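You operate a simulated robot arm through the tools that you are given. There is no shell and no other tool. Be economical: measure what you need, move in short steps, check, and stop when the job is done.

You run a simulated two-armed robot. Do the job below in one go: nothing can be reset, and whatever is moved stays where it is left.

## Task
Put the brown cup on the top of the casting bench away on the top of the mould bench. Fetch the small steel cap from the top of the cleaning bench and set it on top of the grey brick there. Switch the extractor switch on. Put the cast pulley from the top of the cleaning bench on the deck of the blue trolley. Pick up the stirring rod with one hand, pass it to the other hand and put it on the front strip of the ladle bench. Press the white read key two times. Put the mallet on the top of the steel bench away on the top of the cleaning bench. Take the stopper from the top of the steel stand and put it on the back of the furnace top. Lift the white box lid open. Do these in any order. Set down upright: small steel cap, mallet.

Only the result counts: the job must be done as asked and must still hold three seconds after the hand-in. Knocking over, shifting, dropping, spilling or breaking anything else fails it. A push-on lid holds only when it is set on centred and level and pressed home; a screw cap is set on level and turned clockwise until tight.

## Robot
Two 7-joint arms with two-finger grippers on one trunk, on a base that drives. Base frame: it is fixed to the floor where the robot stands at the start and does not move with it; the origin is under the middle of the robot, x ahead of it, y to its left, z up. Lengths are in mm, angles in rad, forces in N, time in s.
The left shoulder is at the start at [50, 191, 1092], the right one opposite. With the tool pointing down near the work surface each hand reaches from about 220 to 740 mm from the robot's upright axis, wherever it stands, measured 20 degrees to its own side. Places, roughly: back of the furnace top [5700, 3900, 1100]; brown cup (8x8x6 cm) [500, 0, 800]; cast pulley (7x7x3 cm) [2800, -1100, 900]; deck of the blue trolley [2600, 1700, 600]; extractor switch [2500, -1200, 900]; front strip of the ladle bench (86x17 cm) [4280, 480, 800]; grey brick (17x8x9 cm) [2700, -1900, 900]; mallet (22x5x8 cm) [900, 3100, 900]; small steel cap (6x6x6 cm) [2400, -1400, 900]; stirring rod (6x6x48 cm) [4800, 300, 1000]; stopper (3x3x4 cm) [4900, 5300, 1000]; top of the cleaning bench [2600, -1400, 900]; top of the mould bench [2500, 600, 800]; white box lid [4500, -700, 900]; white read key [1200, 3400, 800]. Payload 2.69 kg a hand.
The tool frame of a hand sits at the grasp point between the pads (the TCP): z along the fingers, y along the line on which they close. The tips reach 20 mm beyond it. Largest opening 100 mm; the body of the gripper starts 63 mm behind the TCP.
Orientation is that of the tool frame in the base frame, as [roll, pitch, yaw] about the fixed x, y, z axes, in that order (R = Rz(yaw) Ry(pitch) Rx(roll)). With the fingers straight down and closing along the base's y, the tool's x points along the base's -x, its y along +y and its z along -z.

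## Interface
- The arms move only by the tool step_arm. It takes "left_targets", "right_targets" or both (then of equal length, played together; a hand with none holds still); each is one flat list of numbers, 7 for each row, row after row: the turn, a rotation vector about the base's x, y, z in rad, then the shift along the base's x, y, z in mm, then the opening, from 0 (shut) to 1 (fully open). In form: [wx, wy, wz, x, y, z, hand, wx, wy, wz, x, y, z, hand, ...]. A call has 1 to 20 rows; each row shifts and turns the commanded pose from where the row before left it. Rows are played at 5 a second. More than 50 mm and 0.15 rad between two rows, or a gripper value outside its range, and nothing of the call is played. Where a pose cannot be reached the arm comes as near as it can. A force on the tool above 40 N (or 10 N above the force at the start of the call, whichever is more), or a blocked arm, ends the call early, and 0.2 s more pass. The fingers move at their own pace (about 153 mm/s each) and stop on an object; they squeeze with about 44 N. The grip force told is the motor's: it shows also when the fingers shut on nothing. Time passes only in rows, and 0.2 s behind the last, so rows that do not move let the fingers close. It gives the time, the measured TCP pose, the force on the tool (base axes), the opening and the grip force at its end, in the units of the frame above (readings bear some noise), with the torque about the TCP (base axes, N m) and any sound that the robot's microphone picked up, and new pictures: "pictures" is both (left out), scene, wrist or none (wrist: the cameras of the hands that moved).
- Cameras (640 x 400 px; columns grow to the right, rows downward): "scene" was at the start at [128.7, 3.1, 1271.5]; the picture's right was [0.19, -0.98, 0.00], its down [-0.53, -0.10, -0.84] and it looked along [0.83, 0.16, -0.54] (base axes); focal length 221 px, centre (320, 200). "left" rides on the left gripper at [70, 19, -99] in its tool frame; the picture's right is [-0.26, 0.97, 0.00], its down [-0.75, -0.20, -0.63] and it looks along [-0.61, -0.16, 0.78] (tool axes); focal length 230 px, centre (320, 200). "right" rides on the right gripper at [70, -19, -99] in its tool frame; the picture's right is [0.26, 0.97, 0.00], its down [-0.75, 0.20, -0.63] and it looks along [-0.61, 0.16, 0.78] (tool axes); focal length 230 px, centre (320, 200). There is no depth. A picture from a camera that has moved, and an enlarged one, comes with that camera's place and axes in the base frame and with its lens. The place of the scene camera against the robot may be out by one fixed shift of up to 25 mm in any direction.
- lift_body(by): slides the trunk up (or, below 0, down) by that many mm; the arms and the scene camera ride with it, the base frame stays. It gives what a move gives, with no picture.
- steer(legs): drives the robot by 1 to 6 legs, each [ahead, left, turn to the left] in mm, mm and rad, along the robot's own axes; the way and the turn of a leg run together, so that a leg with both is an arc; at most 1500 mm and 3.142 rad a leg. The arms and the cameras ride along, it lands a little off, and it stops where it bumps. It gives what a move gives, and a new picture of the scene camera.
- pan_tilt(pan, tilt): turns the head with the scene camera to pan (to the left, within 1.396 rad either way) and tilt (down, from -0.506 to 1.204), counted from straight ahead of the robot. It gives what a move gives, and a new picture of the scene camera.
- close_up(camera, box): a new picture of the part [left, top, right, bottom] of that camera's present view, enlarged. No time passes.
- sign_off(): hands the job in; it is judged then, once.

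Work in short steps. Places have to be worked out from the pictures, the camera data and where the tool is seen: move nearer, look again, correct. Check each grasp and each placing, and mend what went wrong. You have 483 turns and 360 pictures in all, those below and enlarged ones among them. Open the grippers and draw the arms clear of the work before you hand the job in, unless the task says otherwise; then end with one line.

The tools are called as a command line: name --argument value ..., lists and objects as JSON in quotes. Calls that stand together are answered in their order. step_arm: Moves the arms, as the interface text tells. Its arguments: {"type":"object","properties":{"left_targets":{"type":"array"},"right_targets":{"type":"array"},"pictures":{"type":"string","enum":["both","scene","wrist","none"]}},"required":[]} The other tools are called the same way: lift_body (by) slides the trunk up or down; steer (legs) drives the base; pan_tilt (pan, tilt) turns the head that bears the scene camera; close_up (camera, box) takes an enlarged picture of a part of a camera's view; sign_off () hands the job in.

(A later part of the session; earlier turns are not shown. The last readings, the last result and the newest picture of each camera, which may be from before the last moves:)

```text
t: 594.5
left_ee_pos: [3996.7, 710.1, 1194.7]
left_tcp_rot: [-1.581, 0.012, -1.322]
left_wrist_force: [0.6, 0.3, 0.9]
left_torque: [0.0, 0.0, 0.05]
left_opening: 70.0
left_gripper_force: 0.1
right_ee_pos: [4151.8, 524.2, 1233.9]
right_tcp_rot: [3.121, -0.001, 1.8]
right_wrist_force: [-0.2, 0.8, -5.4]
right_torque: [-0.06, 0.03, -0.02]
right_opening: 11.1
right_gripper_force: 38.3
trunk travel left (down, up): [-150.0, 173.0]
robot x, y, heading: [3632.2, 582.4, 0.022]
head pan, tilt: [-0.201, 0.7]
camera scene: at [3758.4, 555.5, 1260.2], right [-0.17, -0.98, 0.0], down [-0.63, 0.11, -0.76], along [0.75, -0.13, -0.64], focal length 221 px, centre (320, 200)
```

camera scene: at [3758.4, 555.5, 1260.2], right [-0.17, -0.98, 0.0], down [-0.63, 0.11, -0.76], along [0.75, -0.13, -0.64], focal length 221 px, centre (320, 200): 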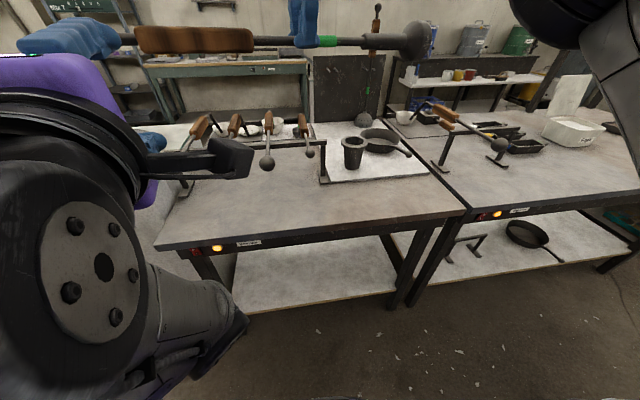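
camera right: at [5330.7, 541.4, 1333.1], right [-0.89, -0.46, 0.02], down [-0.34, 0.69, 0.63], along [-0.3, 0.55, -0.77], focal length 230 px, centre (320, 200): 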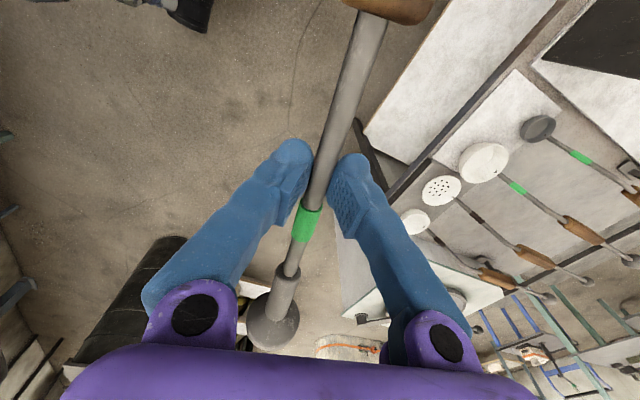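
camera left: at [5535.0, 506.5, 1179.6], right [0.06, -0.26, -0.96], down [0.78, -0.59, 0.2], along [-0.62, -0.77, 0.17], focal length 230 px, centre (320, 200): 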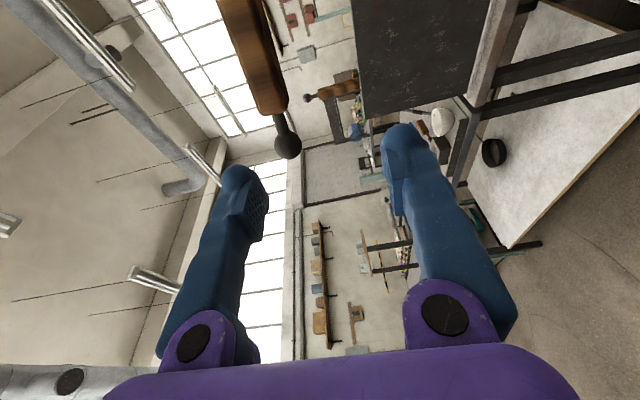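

The strip is clear of objects; the ladle ball-ends overhang at y≈485–850, so I'll set the rod down further right, gripping near y≈330. I shift over and approach.

steer --legs '[[0, -200, -0.022], [110, 0, 0]]'

step_arm --right_targets '[0, 0, -0.115, 0, 0, -30, 0, 0, 0, -0.115, 0, 0, -40, 0]' --pictures "both"

```text
t: 597.7
left_ee_pos: [4113.2, 503.0, 1194.1]
left_tcp_rot: [-1.582, 0.014, -1.346]
left_wrist_force: [0.3, 0.3, -0.5]
left_torque: [0.02, -0.04, -0.01]
left_opening: 69.9
left_gripper_force: 0.0
right_ee_pos: [4264.2, 316.0, 1233.1]
right_tcp_rot: [3.122, -0.003, 1.778]
right_wrist_force: [0.9, -0.1, -7.0]
right_torque: [-0.06, 0.03, -0.01]
right_opening: 10.9
right_gripper_force: 37.4
trunk travel left (down, up): [-150.0, 173.0]
robot x, y, heading: [3746.5, 384.6, 0.009]
head pan, tilt: [-0.201, 0.7]
camera scene: at [3871.5, 354.5, 1260.0], right [-0.19, -0.98, 0.0], down [-0.63, 0.13, -0.76], along [0.75, -0.15, -0.65], focal length 221 px, centre (320, 200)
```

scene: 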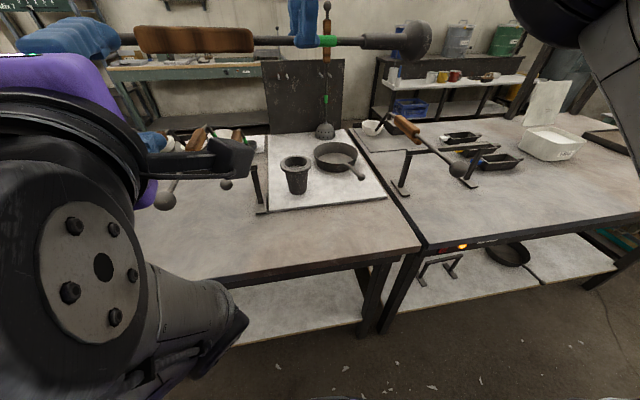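

```text
t: 598.3
left_ee_pos: [4112.2, 504.7, 1193.7]
left_tcp_rot: [-1.58, 0.014, -1.345]
left_wrist_force: [0.8, 0.3, -0.2]
left_torque: [0.02, -0.02, 0.01]
left_opening: 70.1
left_gripper_force: 0.1
right_ee_pos: [4265.6, 316.5, 1161.9]
right_tcp_rot: [3.124, -0.002, 1.548]
right_wrist_force: [0.5, 0.1, -6.8]
right_torque: [-0.04, 0.03, -0.02]
right_opening: 10.9
right_gripper_force: 37.7
trunk travel left (down, up): [-150.0, 173.0]
robot x, y, heading: [3746.3, 387.4, 0.007]
head pan, tilt: [-0.201, 0.7]
camera scene: at [3871.2, 354.2, 1260.0], right [-0.19, -0.98, 0.0], down [-0.63, 0.13, -0.76], along [0.75, -0.15, -0.65], focal length 221 px, centre (320, 200)
camera right: at [4245.4, 385.4, 1260.2], right [0.97, 0.23, 0.02], down [0.17, -0.76, 0.63], along [0.16, -0.61, -0.77], focal length 230 px, centre (320, 200)
```

scene: 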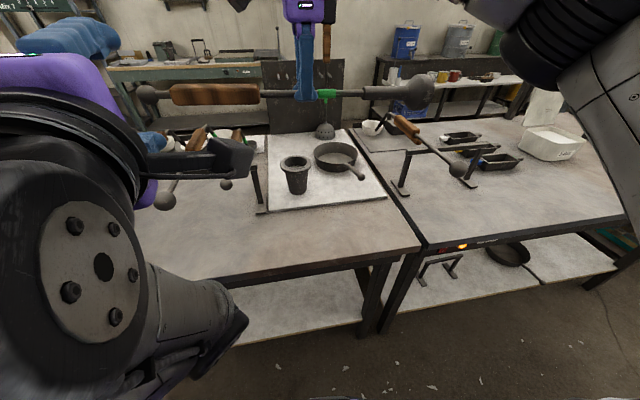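
right: 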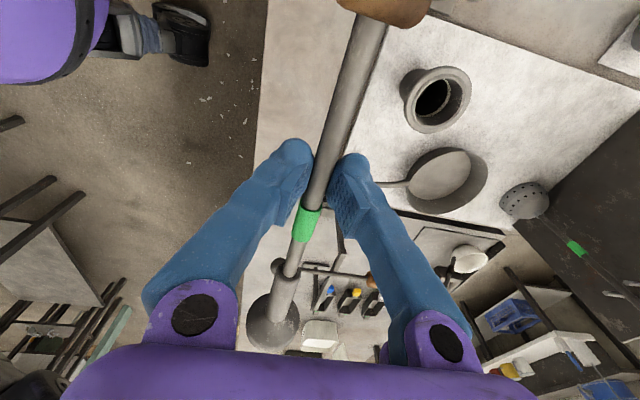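

The bench edge is at x≈4175 and the mat's edge at x≈4374, so the strip's centreline is x≈4270. I lower the rod there at y≈345.

step_arm --right_targets '[0, 0, 0, 0, 10, -45, 0, 0, 0, 0, 0, 10, -45, 0, 0, 0, 0, 0, 9, -45, 0, 0, 0, 0, 0, 0, -45, 0, 0, 0, 0, 0, 0, -45, 0, 0, 0, 0, 0, 0, -40, 0]' --pictures "both"

```text
t: 599.7
left_ee_pos: [4111.0, 504.1, 1193.8]
left_tcp_rot: [-1.58, 0.017, -1.345]
left_wrist_force: [0.0, -0.2, 0.1]
left_torque: [0.02, 0.01, 0.03]
left_opening: 69.9
left_gripper_force: 0.0
right_ee_pos: [4264.2, 341.8, 899.6]
right_tcp_rot: [3.121, -0.003, 1.549]
right_wrist_force: [0.3, 1.0, -5.9]
right_torque: [-0.05, -0.01, -0.01]
right_opening: 10.6
right_gripper_force: 37.4
trunk travel left (down, up): [-150.0, 173.0]
robot x, y, heading: [3745.0, 386.5, 0.004]
head pan, tilt: [-0.201, 0.7]
camera scene: at [3870.9, 354.4, 1260.1], right [-0.19, -0.98, 0.0], down [-0.63, 0.13, -0.76], along [0.75, -0.15, -0.64], focal length 221 px, centre (320, 200)
camera right: at [4242.6, 412.9, 997.8], right [0.97, 0.24, 0.02], down [0.17, -0.76, 0.63], along [0.16, -0.61, -0.77], focal length 230 px, centre (320, 200)
```

scene: 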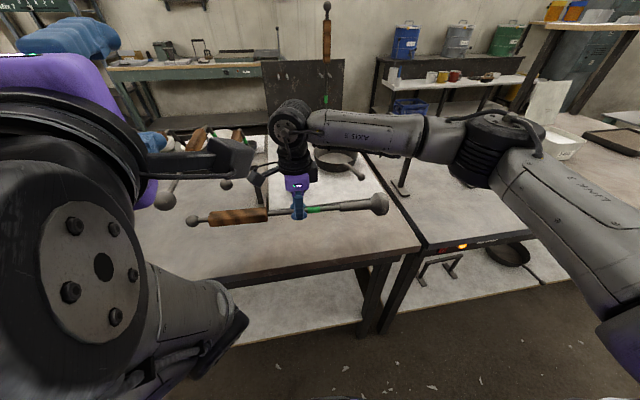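
right: 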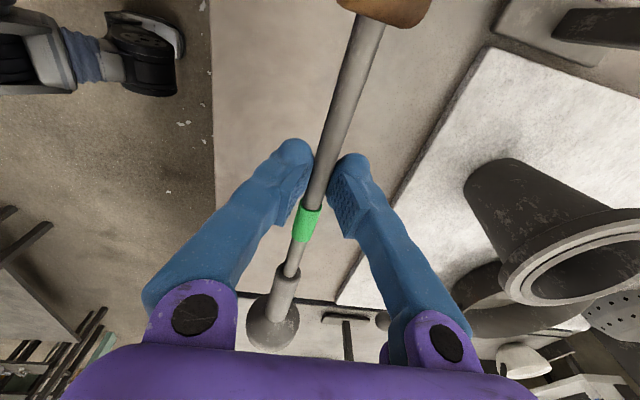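

Well placed above the strip. Lowering to contact.

step_arm --right_targets '[0, 0, 0, 0, 0, -20, 0, 0, 0, 0, 0, 0, -15, 0]' --pictures "none"

step_arm --right_targets '[0, 0, 0, 0, 0, -6, 0, 0, 0, 0, 0, 0, -6, 0]' --pictures "none"

step_arm --right_targets '[0, 0, 0, 0, 0, -5, 0, 0, 0, 0, 0, 0, -5, 0]' --pictures "wrist"

close_up --camera "scene" --box '[160, 140, 420, 270]'

```text
t: 600.3
left_ee_pos: [4110.6, 504.5, 1193.8]
left_tcp_rot: [-1.581, 0.014, -1.346]
left_wrist_force: [0.2, 0.8, -0.2]
left_torque: [-0.04, 0.0, 0.02]
left_opening: 70.2
left_gripper_force: 0.0
right_ee_pos: [4263.8, 343.5, 863.9]
right_tcp_rot: [3.12, -0.002, 1.548]
right_wrist_force: [0.5, 0.0, -5.9]
right_torque: [-0.06, 0.01, 0.03]
right_opening: 10.7
right_gripper_force: 38.0
trunk travel left (down, up): [-150.0, 173.0]
robot x, y, heading: [3745.1, 386.7, 0.008]
head pan, tilt: [-0.201, 0.7]
```

```text
t: 600.9
left_ee_pos: [4110.0, 506.0, 1195.1]
left_tcp_rot: [-1.58, 0.012, -1.346]
left_wrist_force: [0.2, 0.5, 0.1]
left_torque: [0.0, 0.03, -0.01]
left_opening: 70.0
left_gripper_force: 0.1
right_ee_pos: [4263.4, 345.6, 852.6]
right_tcp_rot: [3.122, -0.002, 1.549]
right_wrist_force: [-0.1, -0.1, -7.0]
right_torque: [-0.05, 0.01, -0.03]
right_opening: 10.7
right_gripper_force: 37.8
trunk travel left (down, up): [-150.0, 173.0]
robot x, y, heading: [3743.5, 384.4, 0.006]
head pan, tilt: [-0.201, 0.7]
```

```text
t: 601.5
left_ee_pos: [4110.9, 505.9, 1193.9]
left_tcp_rot: [-1.582, 0.016, -1.346]
left_wrist_force: [0.4, 0.0, 0.6]
left_torque: [0.04, -0.03, -0.03]
left_opening: 70.1
left_gripper_force: 0.0
right_ee_pos: [4263.0, 345.1, 843.2]
right_tcp_rot: [3.119, 0.0, 1.549]
right_wrist_force: [0.5, 1.4, -1.8]
right_torque: [-1.0, 0.0, -0.03]
right_opening: 10.8
right_gripper_force: 38.1
trunk travel left (down, up): [-150.0, 173.0]
robot x, y, heading: [3747.6, 381.6, 0.006]
head pan, tilt: [-0.201, 0.7]
camera right: at [4242.2, 415.1, 941.0], right [0.97, 0.24, 0.02], down [0.17, -0.76, 0.63], along [0.17, -0.61, -0.77], focal length 230 px, centre (320, 200)
```

right: 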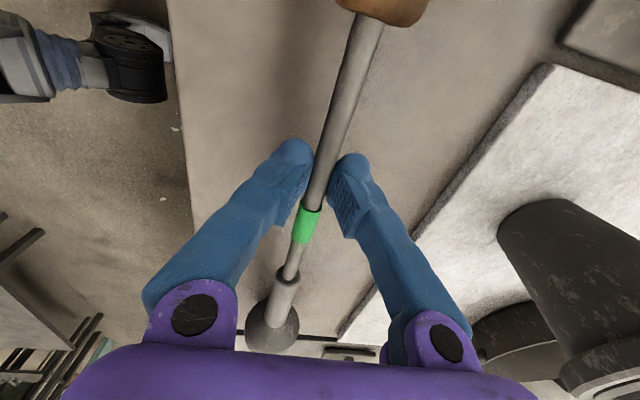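

```text
2.46 times, centred on (290, 205) of scene
camera zoom: at [3870.4, 354.8, 1260.2], right [-0.19, -0.98, 0.0], down [-0.63, 0.13, -0.76], along [0.75, -0.15, -0.64], focal length 545 px, centre (394, 188)
```

zoom: 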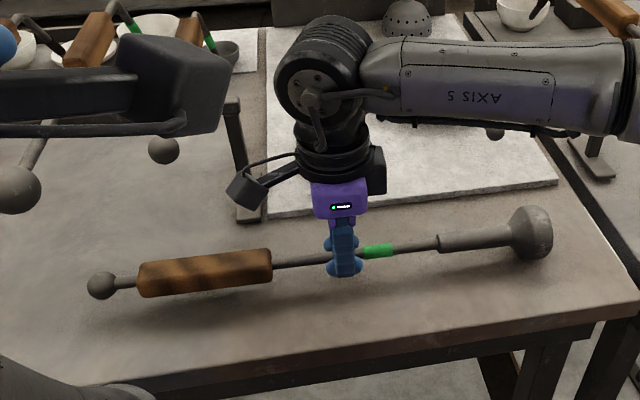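

The bulb has touched. I dip the handle side slightly, then release.

step_arm --right_targets '[-0.04, 0, 0, 0, 0, -3, 0, -0.03, 0, 0, 0, 0, -3, 0]' --pictures "none"

step_arm --right_targets '[0, 0, 0, 0, 0, 0, 0.12, 0, 0, 0, 0, 0, 0, 0.3, 0, 0, 0, 0, 0, 0, 0.5, 0, 0, 0, 0, 0, 30, 0.5, 0, 0, 0, 0, 0, 40, 0.5, 0, 0, 0, 0, 0, 45, 0.5]' --pictures "wrist"

close_up --camera "scene" --box '[160, 140, 420, 270]'

```text
t: 602.1
left_ee_pos: [4110.5, 506.5, 1192.6]
left_tcp_rot: [-1.581, 0.013, -1.346]
left_wrist_force: [-0.7, -0.6, -0.8]
left_torque: [0.03, 0.0, -0.03]
left_opening: 69.9
left_gripper_force: 0.2
right_ee_pos: [4263.5, 346.0, 836.5]
right_tcp_rot: [3.119, 0.066, 1.548]
right_wrist_force: [0.0, -0.4, -2.1]
right_torque: [1.08, -0.01, -0.01]
right_opening: 10.7
right_gripper_force: 38.4
trunk travel left (down, up): [-150.0, 173.0]
robot x, y, heading: [3746.4, 388.9, 0.001]
head pan, tilt: [-0.201, 0.7]
```

```text
t: 603.5
left_ee_pos: [4109.2, 505.1, 1193.9]
left_tcp_rot: [-1.582, 0.013, -1.344]
left_wrist_force: [0.2, -0.4, -0.1]
left_torque: [0.02, -0.03, 0.0]
left_opening: 69.9
left_gripper_force: 0.0
right_ee_pos: [4263.5, 345.6, 953.6]
right_tcp_rot: [3.119, 0.068, 1.547]
right_wrist_force: [-1.3, -0.4, 0.8]
right_torque: [0.0, 0.0, 0.02]
right_opening: 50.1
right_gripper_force: 0.0
trunk travel left (down, up): [-150.0, 173.0]
robot x, y, heading: [3745.0, 382.9, 0.007]
head pan, tilt: [-0.201, 0.7]
camera right: at [4242.0, 422.7, 1045.4], right [0.97, 0.24, 0.0], down [0.17, -0.71, 0.68], along [0.16, -0.66, -0.73], focal length 230 px, centre (320, 200)
```

right: 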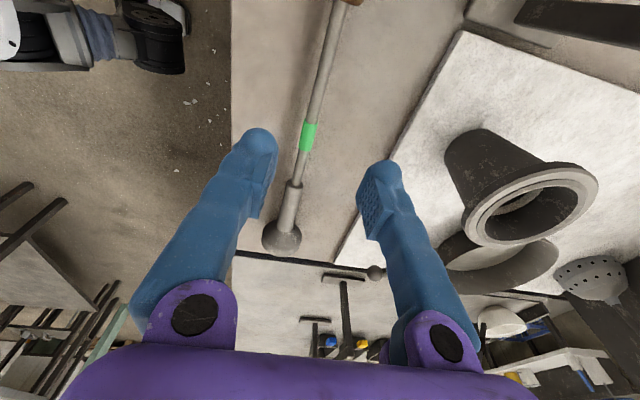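

```text
2.46 times, centred on (290, 205) of scene
camera zoom: at [3869.7, 354.6, 1260.2], right [-0.19, -0.98, 0.0], down [-0.63, 0.13, -0.77], along [0.75, -0.15, -0.64], focal length 545 px, centre (394, 188)
```

zoom: 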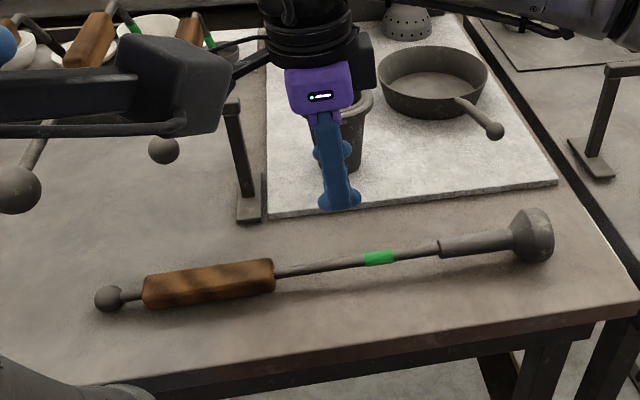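

The rod lies on the front strip. I raise the right hand, back off, and restore the left arm to a tool-down pose (it blocks my view).

step_arm --right_targets '[0.07, 0, 0, 0, 0, 45, 0.5, 0, 0, 0, -20, -20, 40, 0.5, 0, 0, 0, -30, -30, 20, 0.5]' --pictures "none"

steer --legs '[[-150, 0, 0]]'

step_arm --left_targets '[0.139, 0.032, 0, 0, 0, 0, 0.7, 0.139, 0.032, 0, 0, 0, 0, 0.7, 0.139, 0.032, 0, 0, 0, 0, 0.7, 0.139, 0.032, 0, 0, 0, 0, 0.7, 0.139, 0.032, 0, 0, 0, 0, 0.7, 0.139, 0.032, 0, 0, 0, 0, 0.7, 0.139, 0.032, 0, 0, 0, 0, 0.7, 0.139, 0.032, 0, 0, 0, 0, 0.7, 0.139, 0.032, 0, 0, 0, 0, 0.7, 0.139, 0.032, 0, 0, 0, 0, 0.7, 0.139, 0.032, 0, 0, 0, 0, 0.7]' --pictures "scene"

```text
t: 604.3
left_ee_pos: [4109.3, 504.4, 1194.7]
left_tcp_rot: [-1.582, 0.016, -1.345]
left_wrist_force: [-0.5, 0.4, 0.2]
left_torque: [0.0, 0.01, 0.02]
left_opening: 69.8
left_gripper_force: 0.2
right_ee_pos: [4213.2, 294.4, 1057.6]
right_tcp_rot: [3.121, 0.0, 1.547]
right_wrist_force: [-0.9, -0.5, 0.1]
right_torque: [-0.01, -0.02, -0.03]
right_opening: 50.0
right_gripper_force: 0.1
trunk travel left (down, up): [-150.0, 173.0]
robot x, y, heading: [3746.6, 381.2, 0.01]
head pan, tilt: [-0.201, 0.7]
```

```text
t: 605.6
left_ee_pos: [3962.8, 504.5, 1195.5]
left_tcp_rot: [-1.579, 0.014, -1.345]
left_wrist_force: [-0.7, -0.9, -0.3]
left_torque: [-0.04, 0.0, 0.0]
left_opening: 70.0
left_gripper_force: 0.0
right_ee_pos: [4065.7, 294.5, 1056.4]
right_tcp_rot: [3.121, -0.001, 1.546]
right_wrist_force: [-0.1, -0.6, -0.2]
right_torque: [0.01, -0.04, -0.03]
right_opening: 50.0
right_gripper_force: 0.1
trunk travel left (down, up): [-150.0, 173.0]
robot x, y, heading: [3600.5, 383.4, 0.005]
head pan, tilt: [-0.201, 0.7]
camera scene: at [3722.6, 353.8, 1260.3], right [-0.2, -0.98, 0.0], down [-0.63, 0.13, -0.77], along [0.75, -0.15, -0.64], focal length 221 px, centre (320, 200)
```

scene: 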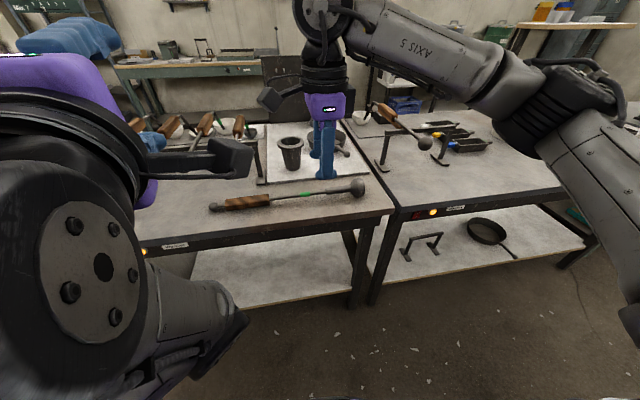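

```text
t: 608.0
left_ee_pos: [3964.1, 509.4, 1200.3]
left_tcp_rot: [0.771, 1.537, 1.03]
left_wrist_force: [0.4, -0.9, 0.3]
left_torque: [0.01, -0.03, 0.0]
left_opening: 70.3
left_gripper_force: 0.0
right_ee_pos: [4066.9, 293.7, 1056.3]
right_tcp_rot: [3.119, -0.001, 1.547]
right_wrist_force: [-0.7, -0.5, -0.5]
right_torque: [0.03, 0.0, 0.02]
right_opening: 49.9
right_gripper_force: 0.1
trunk travel left (down, up): [-150.0, 173.0]
robot x, y, heading: [3596.8, 386.0, 0.001]
head pan, tilt: [-0.201, 0.7]
camera scene: at [3723.3, 353.8, 1260.2], right [-0.2, -0.98, 0.0], down [-0.63, 0.13, -0.76], along [0.75, -0.15, -0.64], focal length 221 px, centre (320, 200)
```

scene: 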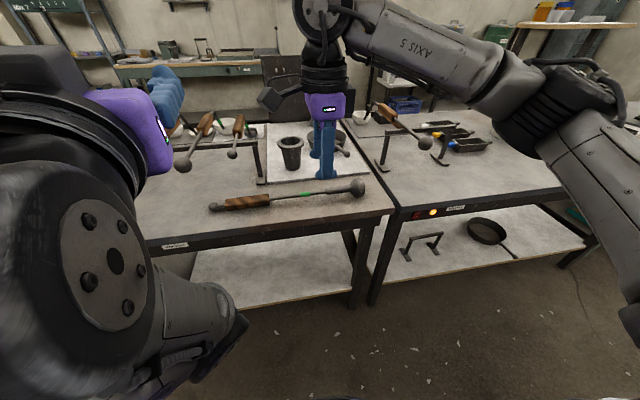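

Now turn it to point down while moving it out to the left.

step_arm --left_targets '[0, 0, 0, 20, 20, 0, 0.7, 0, 0, 0, 20, 20, 0, 0.7, 0, 0, 0, 20, 20, 0, 0.7, 0, 0.12, 0, 10, 20, 0, 0.7, 0, 0.12, 0, 5, 20, 0, 0.7, 0, 0.12, 0, 5, 20, 0, 0.7, 0, 0.12, 0, 0, 20, 0, 0.7, 0, 0.12, 0, 0, 20, 0, 0.7, 0, 0.12, 0, 0, 0, 0, 0.7, 0, 0.12, 0, 0, 0, 0, 0.7, 0, 0.12, 0, 0, 0, 0, 0.7, 0, 0.12, 0, 0, 0, 0, 0.7, 0, 0.12, 0, 0, 0, 0, 0.7, 0, 0.12, 0, 0, 0, 0, 0.7, 0, 0.12, 0, 0, 0, 0, 0.7]' --pictures "scene"

```text
t: 611.2
left_ee_pos: [4182.0, 724.2, 1142.1]
left_tcp_rot: [2.904, 0.124, 3.13]
left_wrist_force: [0.2, 0.0, 0.6]
left_torque: [0.02, 0.03, -0.04]
left_opening: 70.1
left_gripper_force: 0.1
left hand out of reach, approached as far as the arm can: row 6, 7, 8, 9, 10, 11, 12, 13, 14
right_ee_pos: [4066.7, 294.1, 1056.0]
right_tcp_rot: [3.122, -0.003, 1.546]
right_wrist_force: [1.2, -0.7, 0.1]
right_torque: [0.0, 0.04, -0.01]
right_opening: 50.0
right_gripper_force: 0.1
trunk travel left (down, up): [-150.0, 173.0]
robot x, y, heading: [3598.1, 383.2, 0.006]
head pan, tilt: [-0.201, 0.7]
camera scene: at [3723.3, 353.7, 1260.2], right [-0.2, -0.98, 0.0], down [-0.63, 0.13, -0.76], along [0.75, -0.15, -0.64], focal length 221 px, centre (320, 200)
```

scene: 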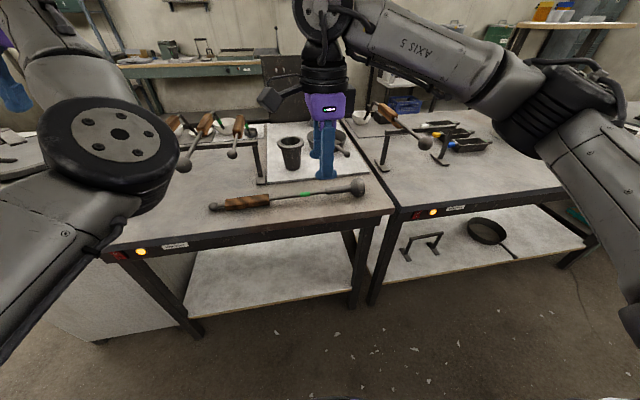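

Good enough. Now toward the furnace area: I slide left up the aisle and look.

steer --legs '[[0, 1100, 0], [0, 1050, 0]]'

pan_tilt --pan 0.7 --tilt 0.35

```text
t: 630.4
left_ee_pos: [4168.0, 2887.7, 1140.8]
left_tcp_rot: [2.904, 0.125, 3.134]
left_wrist_force: [0.0, -0.7, -0.3]
left_torque: [0.01, 0.03, -0.02]
left_opening: 69.9
left_gripper_force: 0.0
right_ee_pos: [4053.6, 2456.9, 1056.1]
right_tcp_rot: [3.12, -0.001, 1.552]
right_wrist_force: [-0.1, -0.5, 0.2]
right_torque: [0.01, 0.02, 0.03]
right_opening: 49.9
right_gripper_force: 0.1
trunk travel left (down, up): [-150.0, 173.0]
robot x, y, heading: [3586.3, 2544.9, 0.006]
head pan, tilt: [-0.201, 0.7]
camera scene: at [3709.5, 2515.3, 1260.2], right [-0.19, -0.98, 0.0], down [-0.63, 0.12, -0.76], along [0.75, -0.15, -0.64], focal length 221 px, centre (320, 200)
```

scene: 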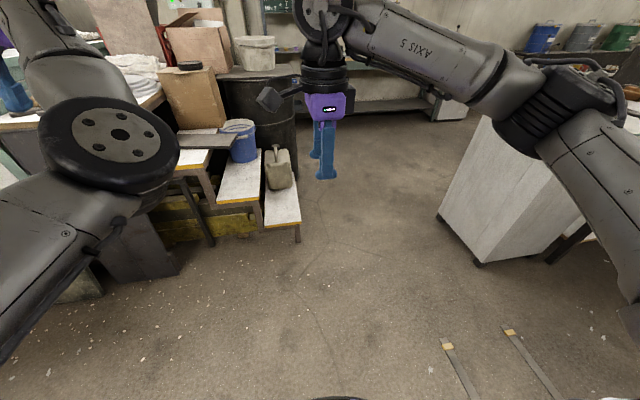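

```text
t: 631.6
left_ee_pos: [4167.8, 2887.4, 1141.0]
left_tcp_rot: [2.905, 0.127, 3.134]
left_wrist_force: [-0.1, -0.7, 0.5]
left_torque: [0.01, 0.01, 0.0]
left_opening: 70.0
left_gripper_force: 0.1
right_ee_pos: [4053.7, 2456.7, 1055.5]
right_tcp_rot: [3.119, -0.002, 1.551]
right_wrist_force: [-0.3, -0.5, 0.0]
right_torque: [0.01, 0.0, 0.0]
right_opening: 50.0
right_gripper_force: 0.1
trunk travel left (down, up): [-150.0, 173.0]
robot x, y, heading: [3585.2, 2545.1, 0.007]
head pan, tilt: [0.7, 0.351]
camera scene: at [3697.0, 2592.0, 1291.6], right [0.65, -0.76, 0.0], down [-0.26, -0.22, -0.94], along [0.71, 0.61, -0.34], focal length 221 px, centre (320, 200)
```

scene: 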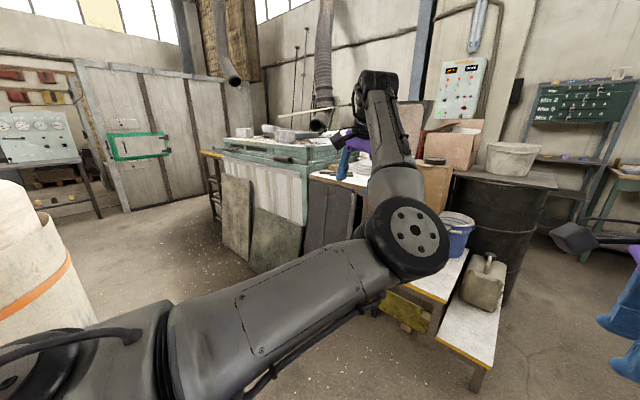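

The furnace is the green-framed block ahead-left. I turn to face +y and go up between it and the strapped block for a better view.

steer --legs '[[0, 0, 1.56], [0, -430, 0], [1000, 0, 0]]'

pan_tilt --pan -0.3 --tilt 0.3

```text
t: 644.4
left_ee_pos: [3703.1, 4120.5, 1140.4]
left_tcp_rot: [2.905, 0.125, -1.601]
left_wrist_force: [0.3, -0.4, 1.0]
left_torque: [-0.01, -0.01, 0.0]
left_opening: 70.0
left_gripper_force: 0.0
right_ee_pos: [4131.8, 3995.5, 1055.5]
right_tcp_rot: [3.12, -0.003, 3.098]
right_wrist_force: [0.4, -0.6, -0.4]
right_torque: [-0.07, -0.03, 0.04]
right_opening: 50.1
right_gripper_force: 0.1
trunk travel left (down, up): [-150.0, 173.0]
robot x, y, heading: [4031.6, 3528.6, 1.552]
head pan, tilt: [0.7, 0.351]
camera scene: at [3975.0, 3628.2, 1291.6], right [0.78, 0.63, 0.0], down [0.22, -0.27, -0.94], along [-0.59, 0.73, -0.34], focal length 221 px, centre (320, 200)
```

scene: 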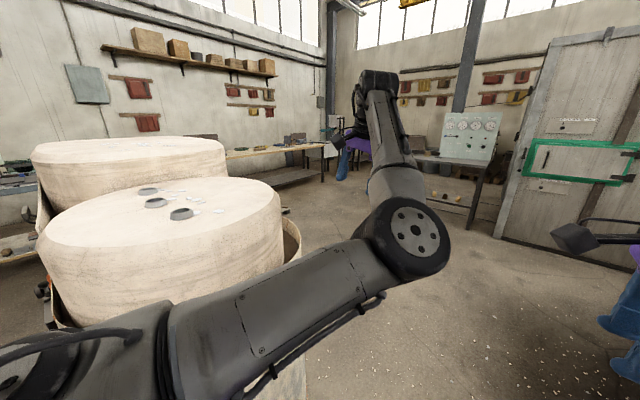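

```text
t: 645.7
left_ee_pos: [3705.2, 4120.9, 1141.2]
left_tcp_rot: [2.904, 0.126, -1.603]
left_wrist_force: [0.1, 0.7, 0.3]
left_torque: [0.01, -0.02, 0.01]
left_opening: 70.2
left_gripper_force: 0.2
right_ee_pos: [4132.2, 3995.4, 1056.4]
right_tcp_rot: [3.121, -0.002, 3.097]
right_wrist_force: [0.1, -0.3, 0.3]
right_torque: [0.02, 0.01, 0.03]
right_opening: 50.2
right_gripper_force: 0.1
trunk travel left (down, up): [-150.0, 173.0]
robot x, y, heading: [4031.7, 3529.4, 1.554]
head pan, tilt: [-0.3, 0.3]
camera scene: at [4062.8, 3644.5, 1296.3], right [0.95, -0.31, 0.0], down [-0.09, -0.28, -0.96], along [0.3, 0.91, -0.3], focal length 221 px, centre (320, 200)
```

scene: 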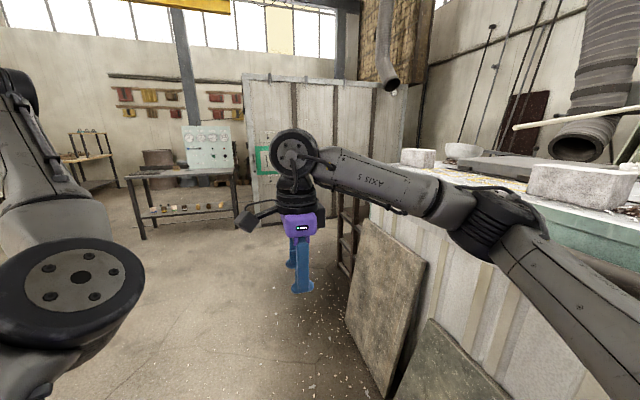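

steer --legs '[[800, 0, 0.017]]'

pan_tilt --pan -0.7 --tilt 0.4

```text
t: 650.0
left_ee_pos: [3685.3, 4902.5, 1141.6]
left_tcp_rot: [2.905, 0.126, -1.568]
left_wrist_force: [1.1, -0.1, 0.1]
left_torque: [-0.05, 0.0, 0.03]
left_opening: 70.1
left_gripper_force: 0.1
right_ee_pos: [4116.6, 4793.1, 1055.9]
right_tcp_rot: [3.12, -0.001, 3.131]
right_wrist_force: [-1.2, -1.1, 1.0]
right_torque: [-0.03, -0.02, 0.0]
right_opening: 50.2
right_gripper_force: 0.0
trunk travel left (down, up): [-150.0, 173.0]
robot x, y, heading: [4032.9, 4323.1, 1.588]
head pan, tilt: [-0.3, 0.3]
camera scene: at [4058.8, 4438.7, 1296.3], right [0.96, -0.28, 0.0], down [-0.08, -0.28, -0.96], along [0.27, 0.92, -0.3], focal length 221 px, centre (320, 200)
```

scene: 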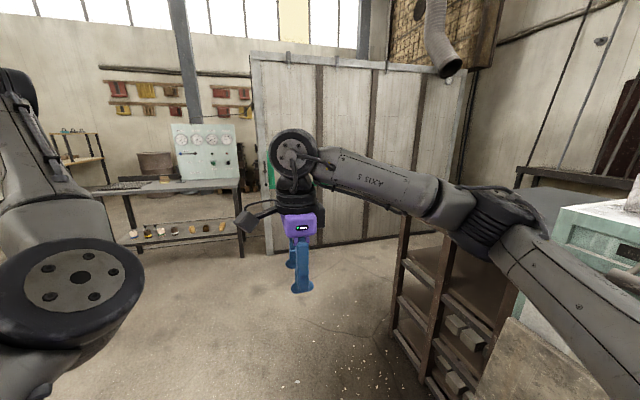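

```text
t: 650.8
left_ee_pos: [3684.7, 4903.2, 1141.6]
left_tcp_rot: [2.905, 0.125, -1.57]
left_wrist_force: [0.1, -0.1, -0.4]
left_torque: [0.02, -0.02, 0.0]
left_opening: 70.0
left_gripper_force: 0.1
right_ee_pos: [4116.8, 4791.8, 1054.2]
right_tcp_rot: [3.118, -0.001, 3.129]
right_wrist_force: [-0.2, -0.2, 0.3]
right_torque: [-0.01, -0.02, 0.0]
right_opening: 50.2
right_gripper_force: 0.0
trunk travel left (down, up): [-150.0, 173.0]
robot x, y, heading: [4030.9, 4322.9, 1.59]
head pan, tilt: [-0.7, 0.4]
camera scene: at [4091.1, 4420.7, 1287.1], right [0.78, -0.63, 0.0], down [-0.25, -0.3, -0.92], along [0.58, 0.71, -0.39], focal length 221 px, centre (320, 200)
```

scene: 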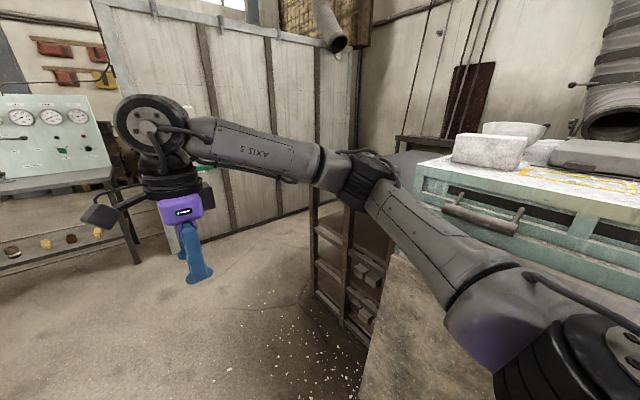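

The rack beside the furnace at about (4850, 5200) is probably the steel stand; my arm hides its top. I go on 550 mm and look right.

steer --legs '[[0, 0, -0.02], [550, 0, 0]]'

pan_tilt --pan -1.0 --tilt 0.4

```text
t: 654.4
left_ee_pos: [3700.2, 5461.0, 1141.1]
left_tcp_rot: [2.905, 0.127, -1.59]
left_wrist_force: [-0.4, -0.1, 0.2]
left_torque: [-0.04, 0.0, 0.0]
left_opening: 70.1
left_gripper_force: 0.1
right_ee_pos: [4129.9, 5341.4, 1055.9]
right_tcp_rot: [3.121, -0.003, 3.109]
right_wrist_force: [-0.2, -0.3, -0.1]
right_torque: [-0.01, 0.03, -0.02]
right_opening: 50.0
right_gripper_force: 0.1
trunk travel left (down, up): [-150.0, 173.0]
robot x, y, heading: [4033.4, 4874.5, 1.567]
head pan, tilt: [-0.7, 0.4]
camera scene: at [4096.1, 4971.3, 1287.0], right [0.76, -0.65, 0.0], down [-0.25, -0.3, -0.92], along [0.6, 0.7, -0.39], focal length 221 px, centre (320, 200)
```

scene: 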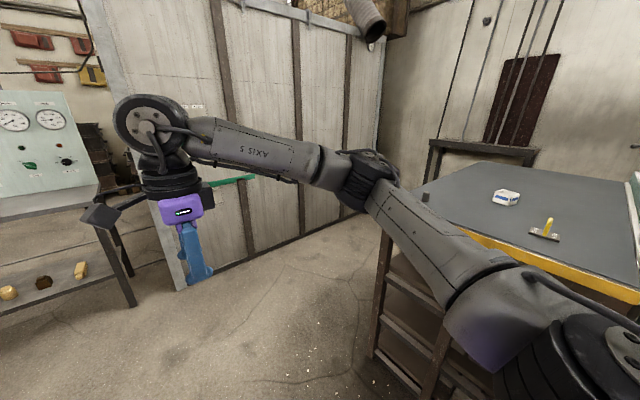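

```text
t: 655.1
left_ee_pos: [3700.0, 5461.5, 1141.1]
left_tcp_rot: [2.902, 0.125, -1.59]
left_wrist_force: [-0.8, 0.6, 0.1]
left_torque: [-0.02, -0.03, -0.01]
left_opening: 69.7
left_gripper_force: 0.1
right_ee_pos: [4129.4, 5340.7, 1056.1]
right_tcp_rot: [3.121, -0.002, 3.11]
right_wrist_force: [0.1, -0.1, -0.7]
right_torque: [-0.01, -0.01, -0.01]
right_opening: 50.0
right_gripper_force: 0.0
trunk travel left (down, up): [-150.0, 173.0]
robot x, y, heading: [4036.5, 4871.9, 1.568]
head pan, tilt: [-1.0, 0.4]
camera scene: at [4114.2, 4950.1, 1287.0], right [0.54, -0.84, 0.0], down [-0.33, -0.21, -0.92], along [0.78, 0.49, -0.39], focal length 221 px, centre (320, 200)
```

scene: 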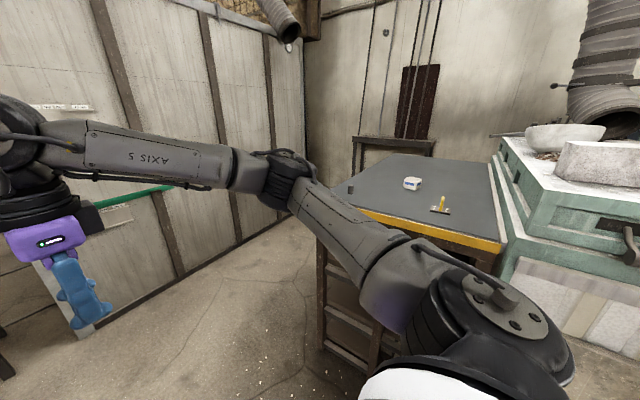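

close_up --camera "scene" --box '[320, 150, 480, 250]'

```text
4.00 times, centred on (400, 200) of scene
camera zoom: at [4114.2, 4950.1, 1287.0], right [0.54, -0.84, 0.0], down [-0.33, -0.21, -0.92], along [0.78, 0.49, -0.39], focal length 885 px, centre (0, 200)
```

zoom: 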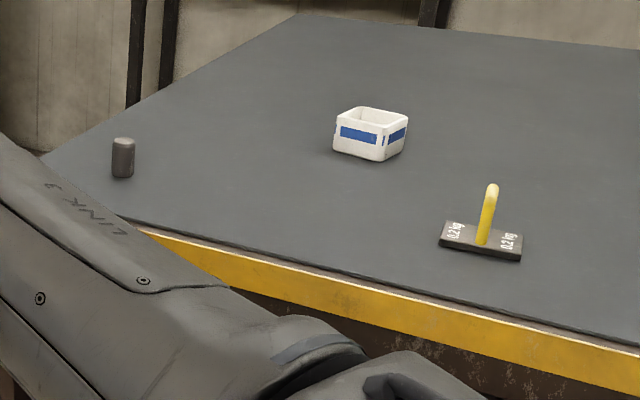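

The small dark cylinder at about (4860, 5280) is the stopper. I go further, turn to heading 0 and approach the stand's front edge (x≈4690).

steer --legs '[[530, 0, 0], [0, 0, -1.568]]'

pan_tilt --pan -0.2 --tilt 0.5

```text
t: 662.0
left_ee_pos: [4605.8, 5761.9, 1142.1]
left_tcp_rot: [2.904, 0.125, -3.115]
left_wrist_force: [1.0, -0.5, -0.7]
left_torque: [-0.04, -0.01, 0.0]
left_opening: 70.2
left_gripper_force: 0.1
right_ee_pos: [4507.6, 5329.5, 1055.8]
right_tcp_rot: [3.121, -0.002, 1.585]
right_wrist_force: [0.6, 0.8, 0.1]
right_torque: [-0.03, -0.03, -0.02]
right_opening: 49.8
right_gripper_force: 0.1
trunk travel left (down, up): [-150.0, 173.0]
robot x, y, heading: [4035.7, 5398.1, 0.045]
head pan, tilt: [-1.0, 0.4]
camera scene: at [4130.5, 5313.5, 1287.0], right [-0.82, -0.57, 0.0], down [-0.22, 0.32, -0.92], along [0.53, -0.75, -0.39], focal length 221 px, centre (320, 200)
```

scene: 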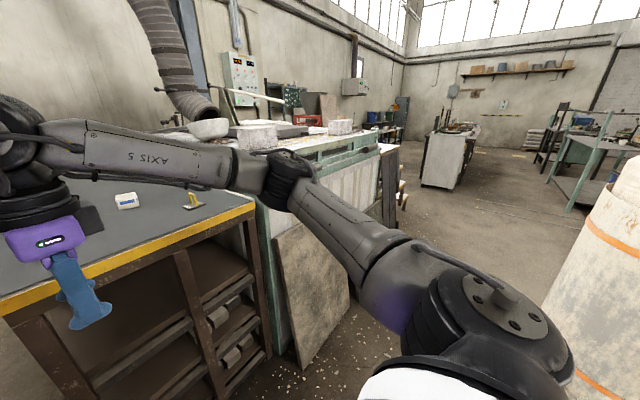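

```text
t: 663.1
left_ee_pos: [4605.7, 5764.0, 1140.9]
left_tcp_rot: [2.904, 0.127, -3.118]
left_wrist_force: [0.6, 0.1, 0.3]
left_torque: [-0.03, -0.03, -0.01]
left_opening: 69.9
left_gripper_force: 0.0
right_ee_pos: [4506.9, 5330.1, 1055.4]
right_tcp_rot: [3.121, -0.002, 1.585]
right_wrist_force: [0.0, 0.5, -0.3]
right_torque: [-0.02, 0.03, -0.03]
right_opening: 49.9
right_gripper_force: 0.0
trunk travel left (down, up): [-150.0, 173.0]
robot x, y, heading: [4035.2, 5400.7, 0.041]
head pan, tilt: [-0.201, 0.499]
camera scene: at [4167.1, 5374.9, 1277.9], right [-0.16, -0.99, 0.0], down [-0.47, 0.08, -0.88], along [0.87, -0.14, -0.48], focal length 221 px, centre (320, 200)
```

scene: 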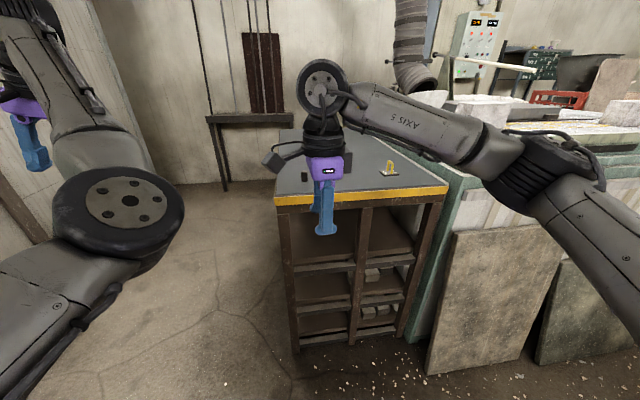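

steer --legs '[[250, 0, -0.042]]'

close_up --camera "right" --box '[0, 0, 640, 400]'

```text
t: 664.9
left_ee_pos: [4875.6, 5743.6, 1142.0]
left_tcp_rot: [2.905, 0.125, 3.125]
left_wrist_force: [-0.1, -0.2, -0.7]
left_torque: [0.07, 0.05, 0.02]
left_opening: 70.0
left_gripper_force: 0.0
right_ee_pos: [4756.6, 5314.9, 1054.5]
right_tcp_rot: [3.121, -0.003, 1.541]
right_wrist_force: [1.1, -0.5, -0.3]
right_torque: [0.0, 0.05, -0.02]
right_opening: 50.0
right_gripper_force: 0.0
trunk travel left (down, up): [-150.0, 173.0]
robot x, y, heading: [4291.5, 5408.8, -0.003]
head pan, tilt: [-0.201, 0.499]
camera scene: at [4420.3, 5374.2, 1277.8], right [-0.2, -0.98, 0.0], down [-0.47, 0.1, -0.88], along [0.86, -0.18, -0.48], focal length 221 px, centre (320, 200)
```

scene: 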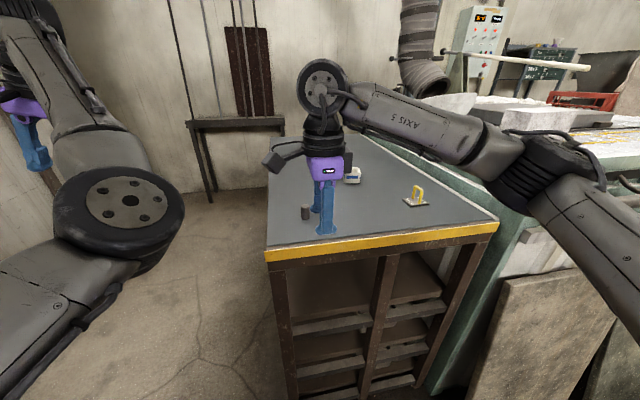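

```text
1.00 times, centred on (320, 200) of right (not enlarged: the box is as wide or as high as the picture)
camera zoom: at [4737.0, 5384.3, 1154.2], right [0.97, 0.23, 0.02], down [0.17, -0.76, 0.63], along [0.16, -0.61, -0.77], focal length 230 px, centre (320, 200)
```

zoom: 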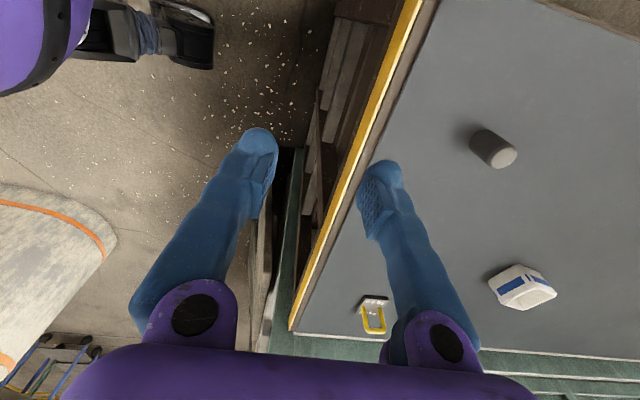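

Consistent estimate: stand top z≈910, front edge x≈4810, stopper near (4935, 5317). I drive 130 mm closer and bring the hand over it.

steer --legs '[[130, 0, 0]]'

step_arm --right_targets '[0, 0, 0, 25, 0, 0, 0.7, 0, 0, 0, 25, 0, 0, 0.7]' --pictures "both"

```text
t: 666.2
left_ee_pos: [5009.5, 5742.6, 1141.8]
left_tcp_rot: [2.905, 0.126, 3.125]
left_wrist_force: [1.1, -0.1, 0.3]
left_torque: [-0.01, -0.01, -0.02]
left_opening: 70.0
left_gripper_force: 0.2
right_ee_pos: [4891.6, 5313.0, 1055.7]
right_tcp_rot: [3.124, -0.001, 1.543]
right_wrist_force: [0.6, -0.5, 0.9]
right_torque: [0.01, 0.02, 0.02]
right_opening: 49.8
right_gripper_force: 0.1
trunk travel left (down, up): [-150.0, 173.0]
robot x, y, heading: [4421.7, 5407.4, 0.0]
head pan, tilt: [-0.201, 0.499]
camera scene: at [4554.0, 5374.1, 1277.8], right [-0.2, -0.98, 0.0], down [-0.47, 0.1, -0.88], along [0.86, -0.18, -0.48], focal length 221 px, centre (320, 200)
```

scene: 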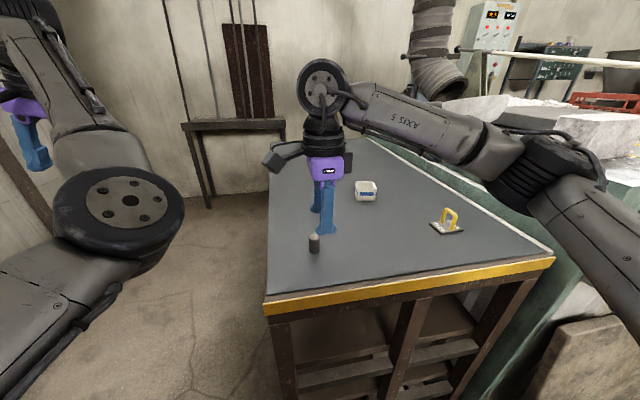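

```text
t: 666.8
left_ee_pos: [5009.0, 5743.2, 1141.9]
left_tcp_rot: [2.904, 0.127, 3.126]
left_wrist_force: [-0.5, 0.5, 0.4]
left_torque: [0.0, 0.0, 0.04]
left_opening: 70.1
left_gripper_force: 0.2
right_ee_pos: [4941.1, 5313.2, 1056.1]
right_tcp_rot: [3.12, -0.001, 1.543]
right_wrist_force: [0.6, 1.0, 0.3]
right_torque: [0.0, 0.01, 0.0]
right_opening: 70.0
right_gripper_force: 0.1
trunk travel left (down, up): [-150.0, 173.0]
robot x, y, heading: [4424.6, 5407.6, 0.003]
head pan, tilt: [-0.201, 0.499]
camera scene: at [4553.2, 5374.2, 1277.9], right [-0.2, -0.98, 0.0], down [-0.47, 0.1, -0.88], along [0.86, -0.18, -0.48], focal length 221 px, centre (320, 200)
camera right: at [4919.7, 5383.8, 1155.3], right [0.97, 0.23, 0.02], down [0.17, -0.76, 0.63], along [0.16, -0.61, -0.77], focal length 230 px, centre (320, 200)
```

scene: 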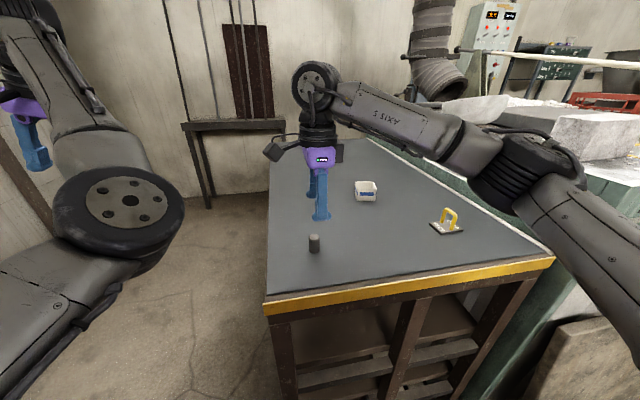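
right: 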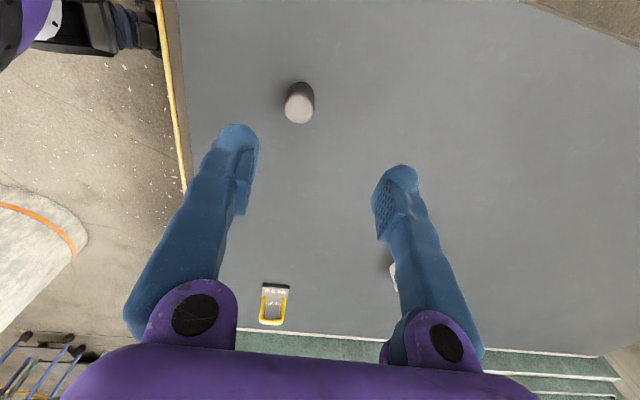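

Triangulated: the stopper's top is at (4920, 5328, 980). I centre over it and descend.

step_arm --right_targets '[0, 0, 0, -21, 15, 0, 0.7, 0, 0, 0, 0, 0, -30, 0.7, 0, 0, 0, 0, 0, -25, 0.7]' --pictures "wrist"

```text
t: 667.6
left_ee_pos: [5007.7, 5743.6, 1142.5]
left_tcp_rot: [2.906, 0.125, 3.124]
left_wrist_force: [0.2, 1.1, 0.3]
left_torque: [-0.02, -0.01, 0.02]
left_opening: 70.2
left_gripper_force: 0.0
right_ee_pos: [4917.5, 5328.6, 999.5]
right_tcp_rot: [3.122, -0.002, 1.543]
right_wrist_force: [-0.2, -0.7, -0.5]
right_torque: [-0.02, -0.03, 0.02]
right_opening: 70.0
right_gripper_force: 0.1
trunk travel left (down, up): [-150.0, 173.0]
robot x, y, heading: [4420.5, 5403.3, 0.003]
head pan, tilt: [-0.201, 0.499]
camera right: at [4896.9, 5398.8, 1098.1], right [0.97, 0.23, 0.02], down [0.17, -0.76, 0.63], along [0.16, -0.61, -0.77], focal length 230 px, centre (320, 200)
```

right: 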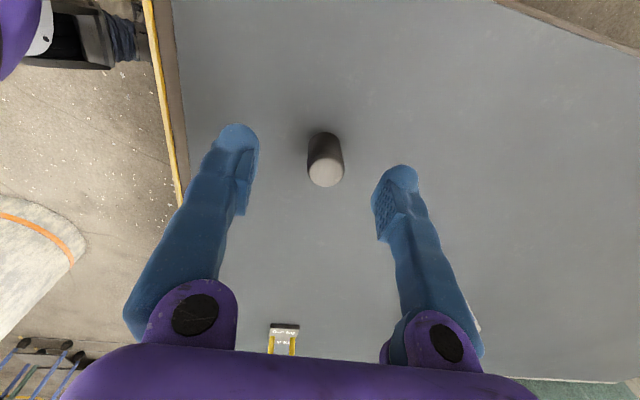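

step_arm --right_targets '[0, 0, 0, 2, -2, -16, 0.7, 0, 0, 0, 0, 0, -14, 0.7, 0, 0, 0, 0, 0, 0, 0.3, 0, 0, 0, 0, 0, 0, 0, 0, 0, 0, 0, 0, 0, 0, 0, 0, 0, 0, 0, 0, 0]' --pictures "wrist"

```text
t: 669.0
left_ee_pos: [5008.5, 5744.1, 1141.6]
left_tcp_rot: [2.904, 0.125, 3.126]
left_wrist_force: [-0.5, -0.1, 0.3]
left_torque: [-0.01, 0.0, -0.03]
left_opening: 70.3
left_gripper_force: 0.0
right_ee_pos: [4919.1, 5326.1, 969.7]
right_tcp_rot: [3.122, -0.003, 1.542]
right_wrist_force: [-0.6, 0.2, -0.1]
right_torque: [0.02, 0.0, -0.02]
right_opening: 21.9
right_gripper_force: 44.1
trunk travel left (down, up): [-150.0, 173.0]
robot x, y, heading: [4422.1, 5408.9, -0.001]
head pan, tilt: [-0.201, 0.499]
camera right: at [4899.8, 5396.4, 1068.1], right [0.97, 0.23, 0.02], down [0.17, -0.76, 0.63], along [0.16, -0.61, -0.77], focal length 230 px, centre (320, 200)
```

right: 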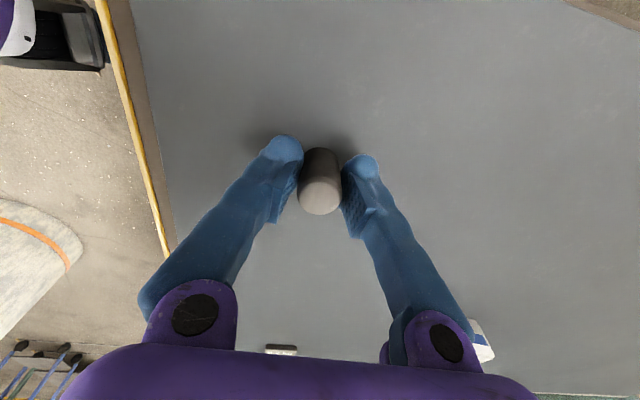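

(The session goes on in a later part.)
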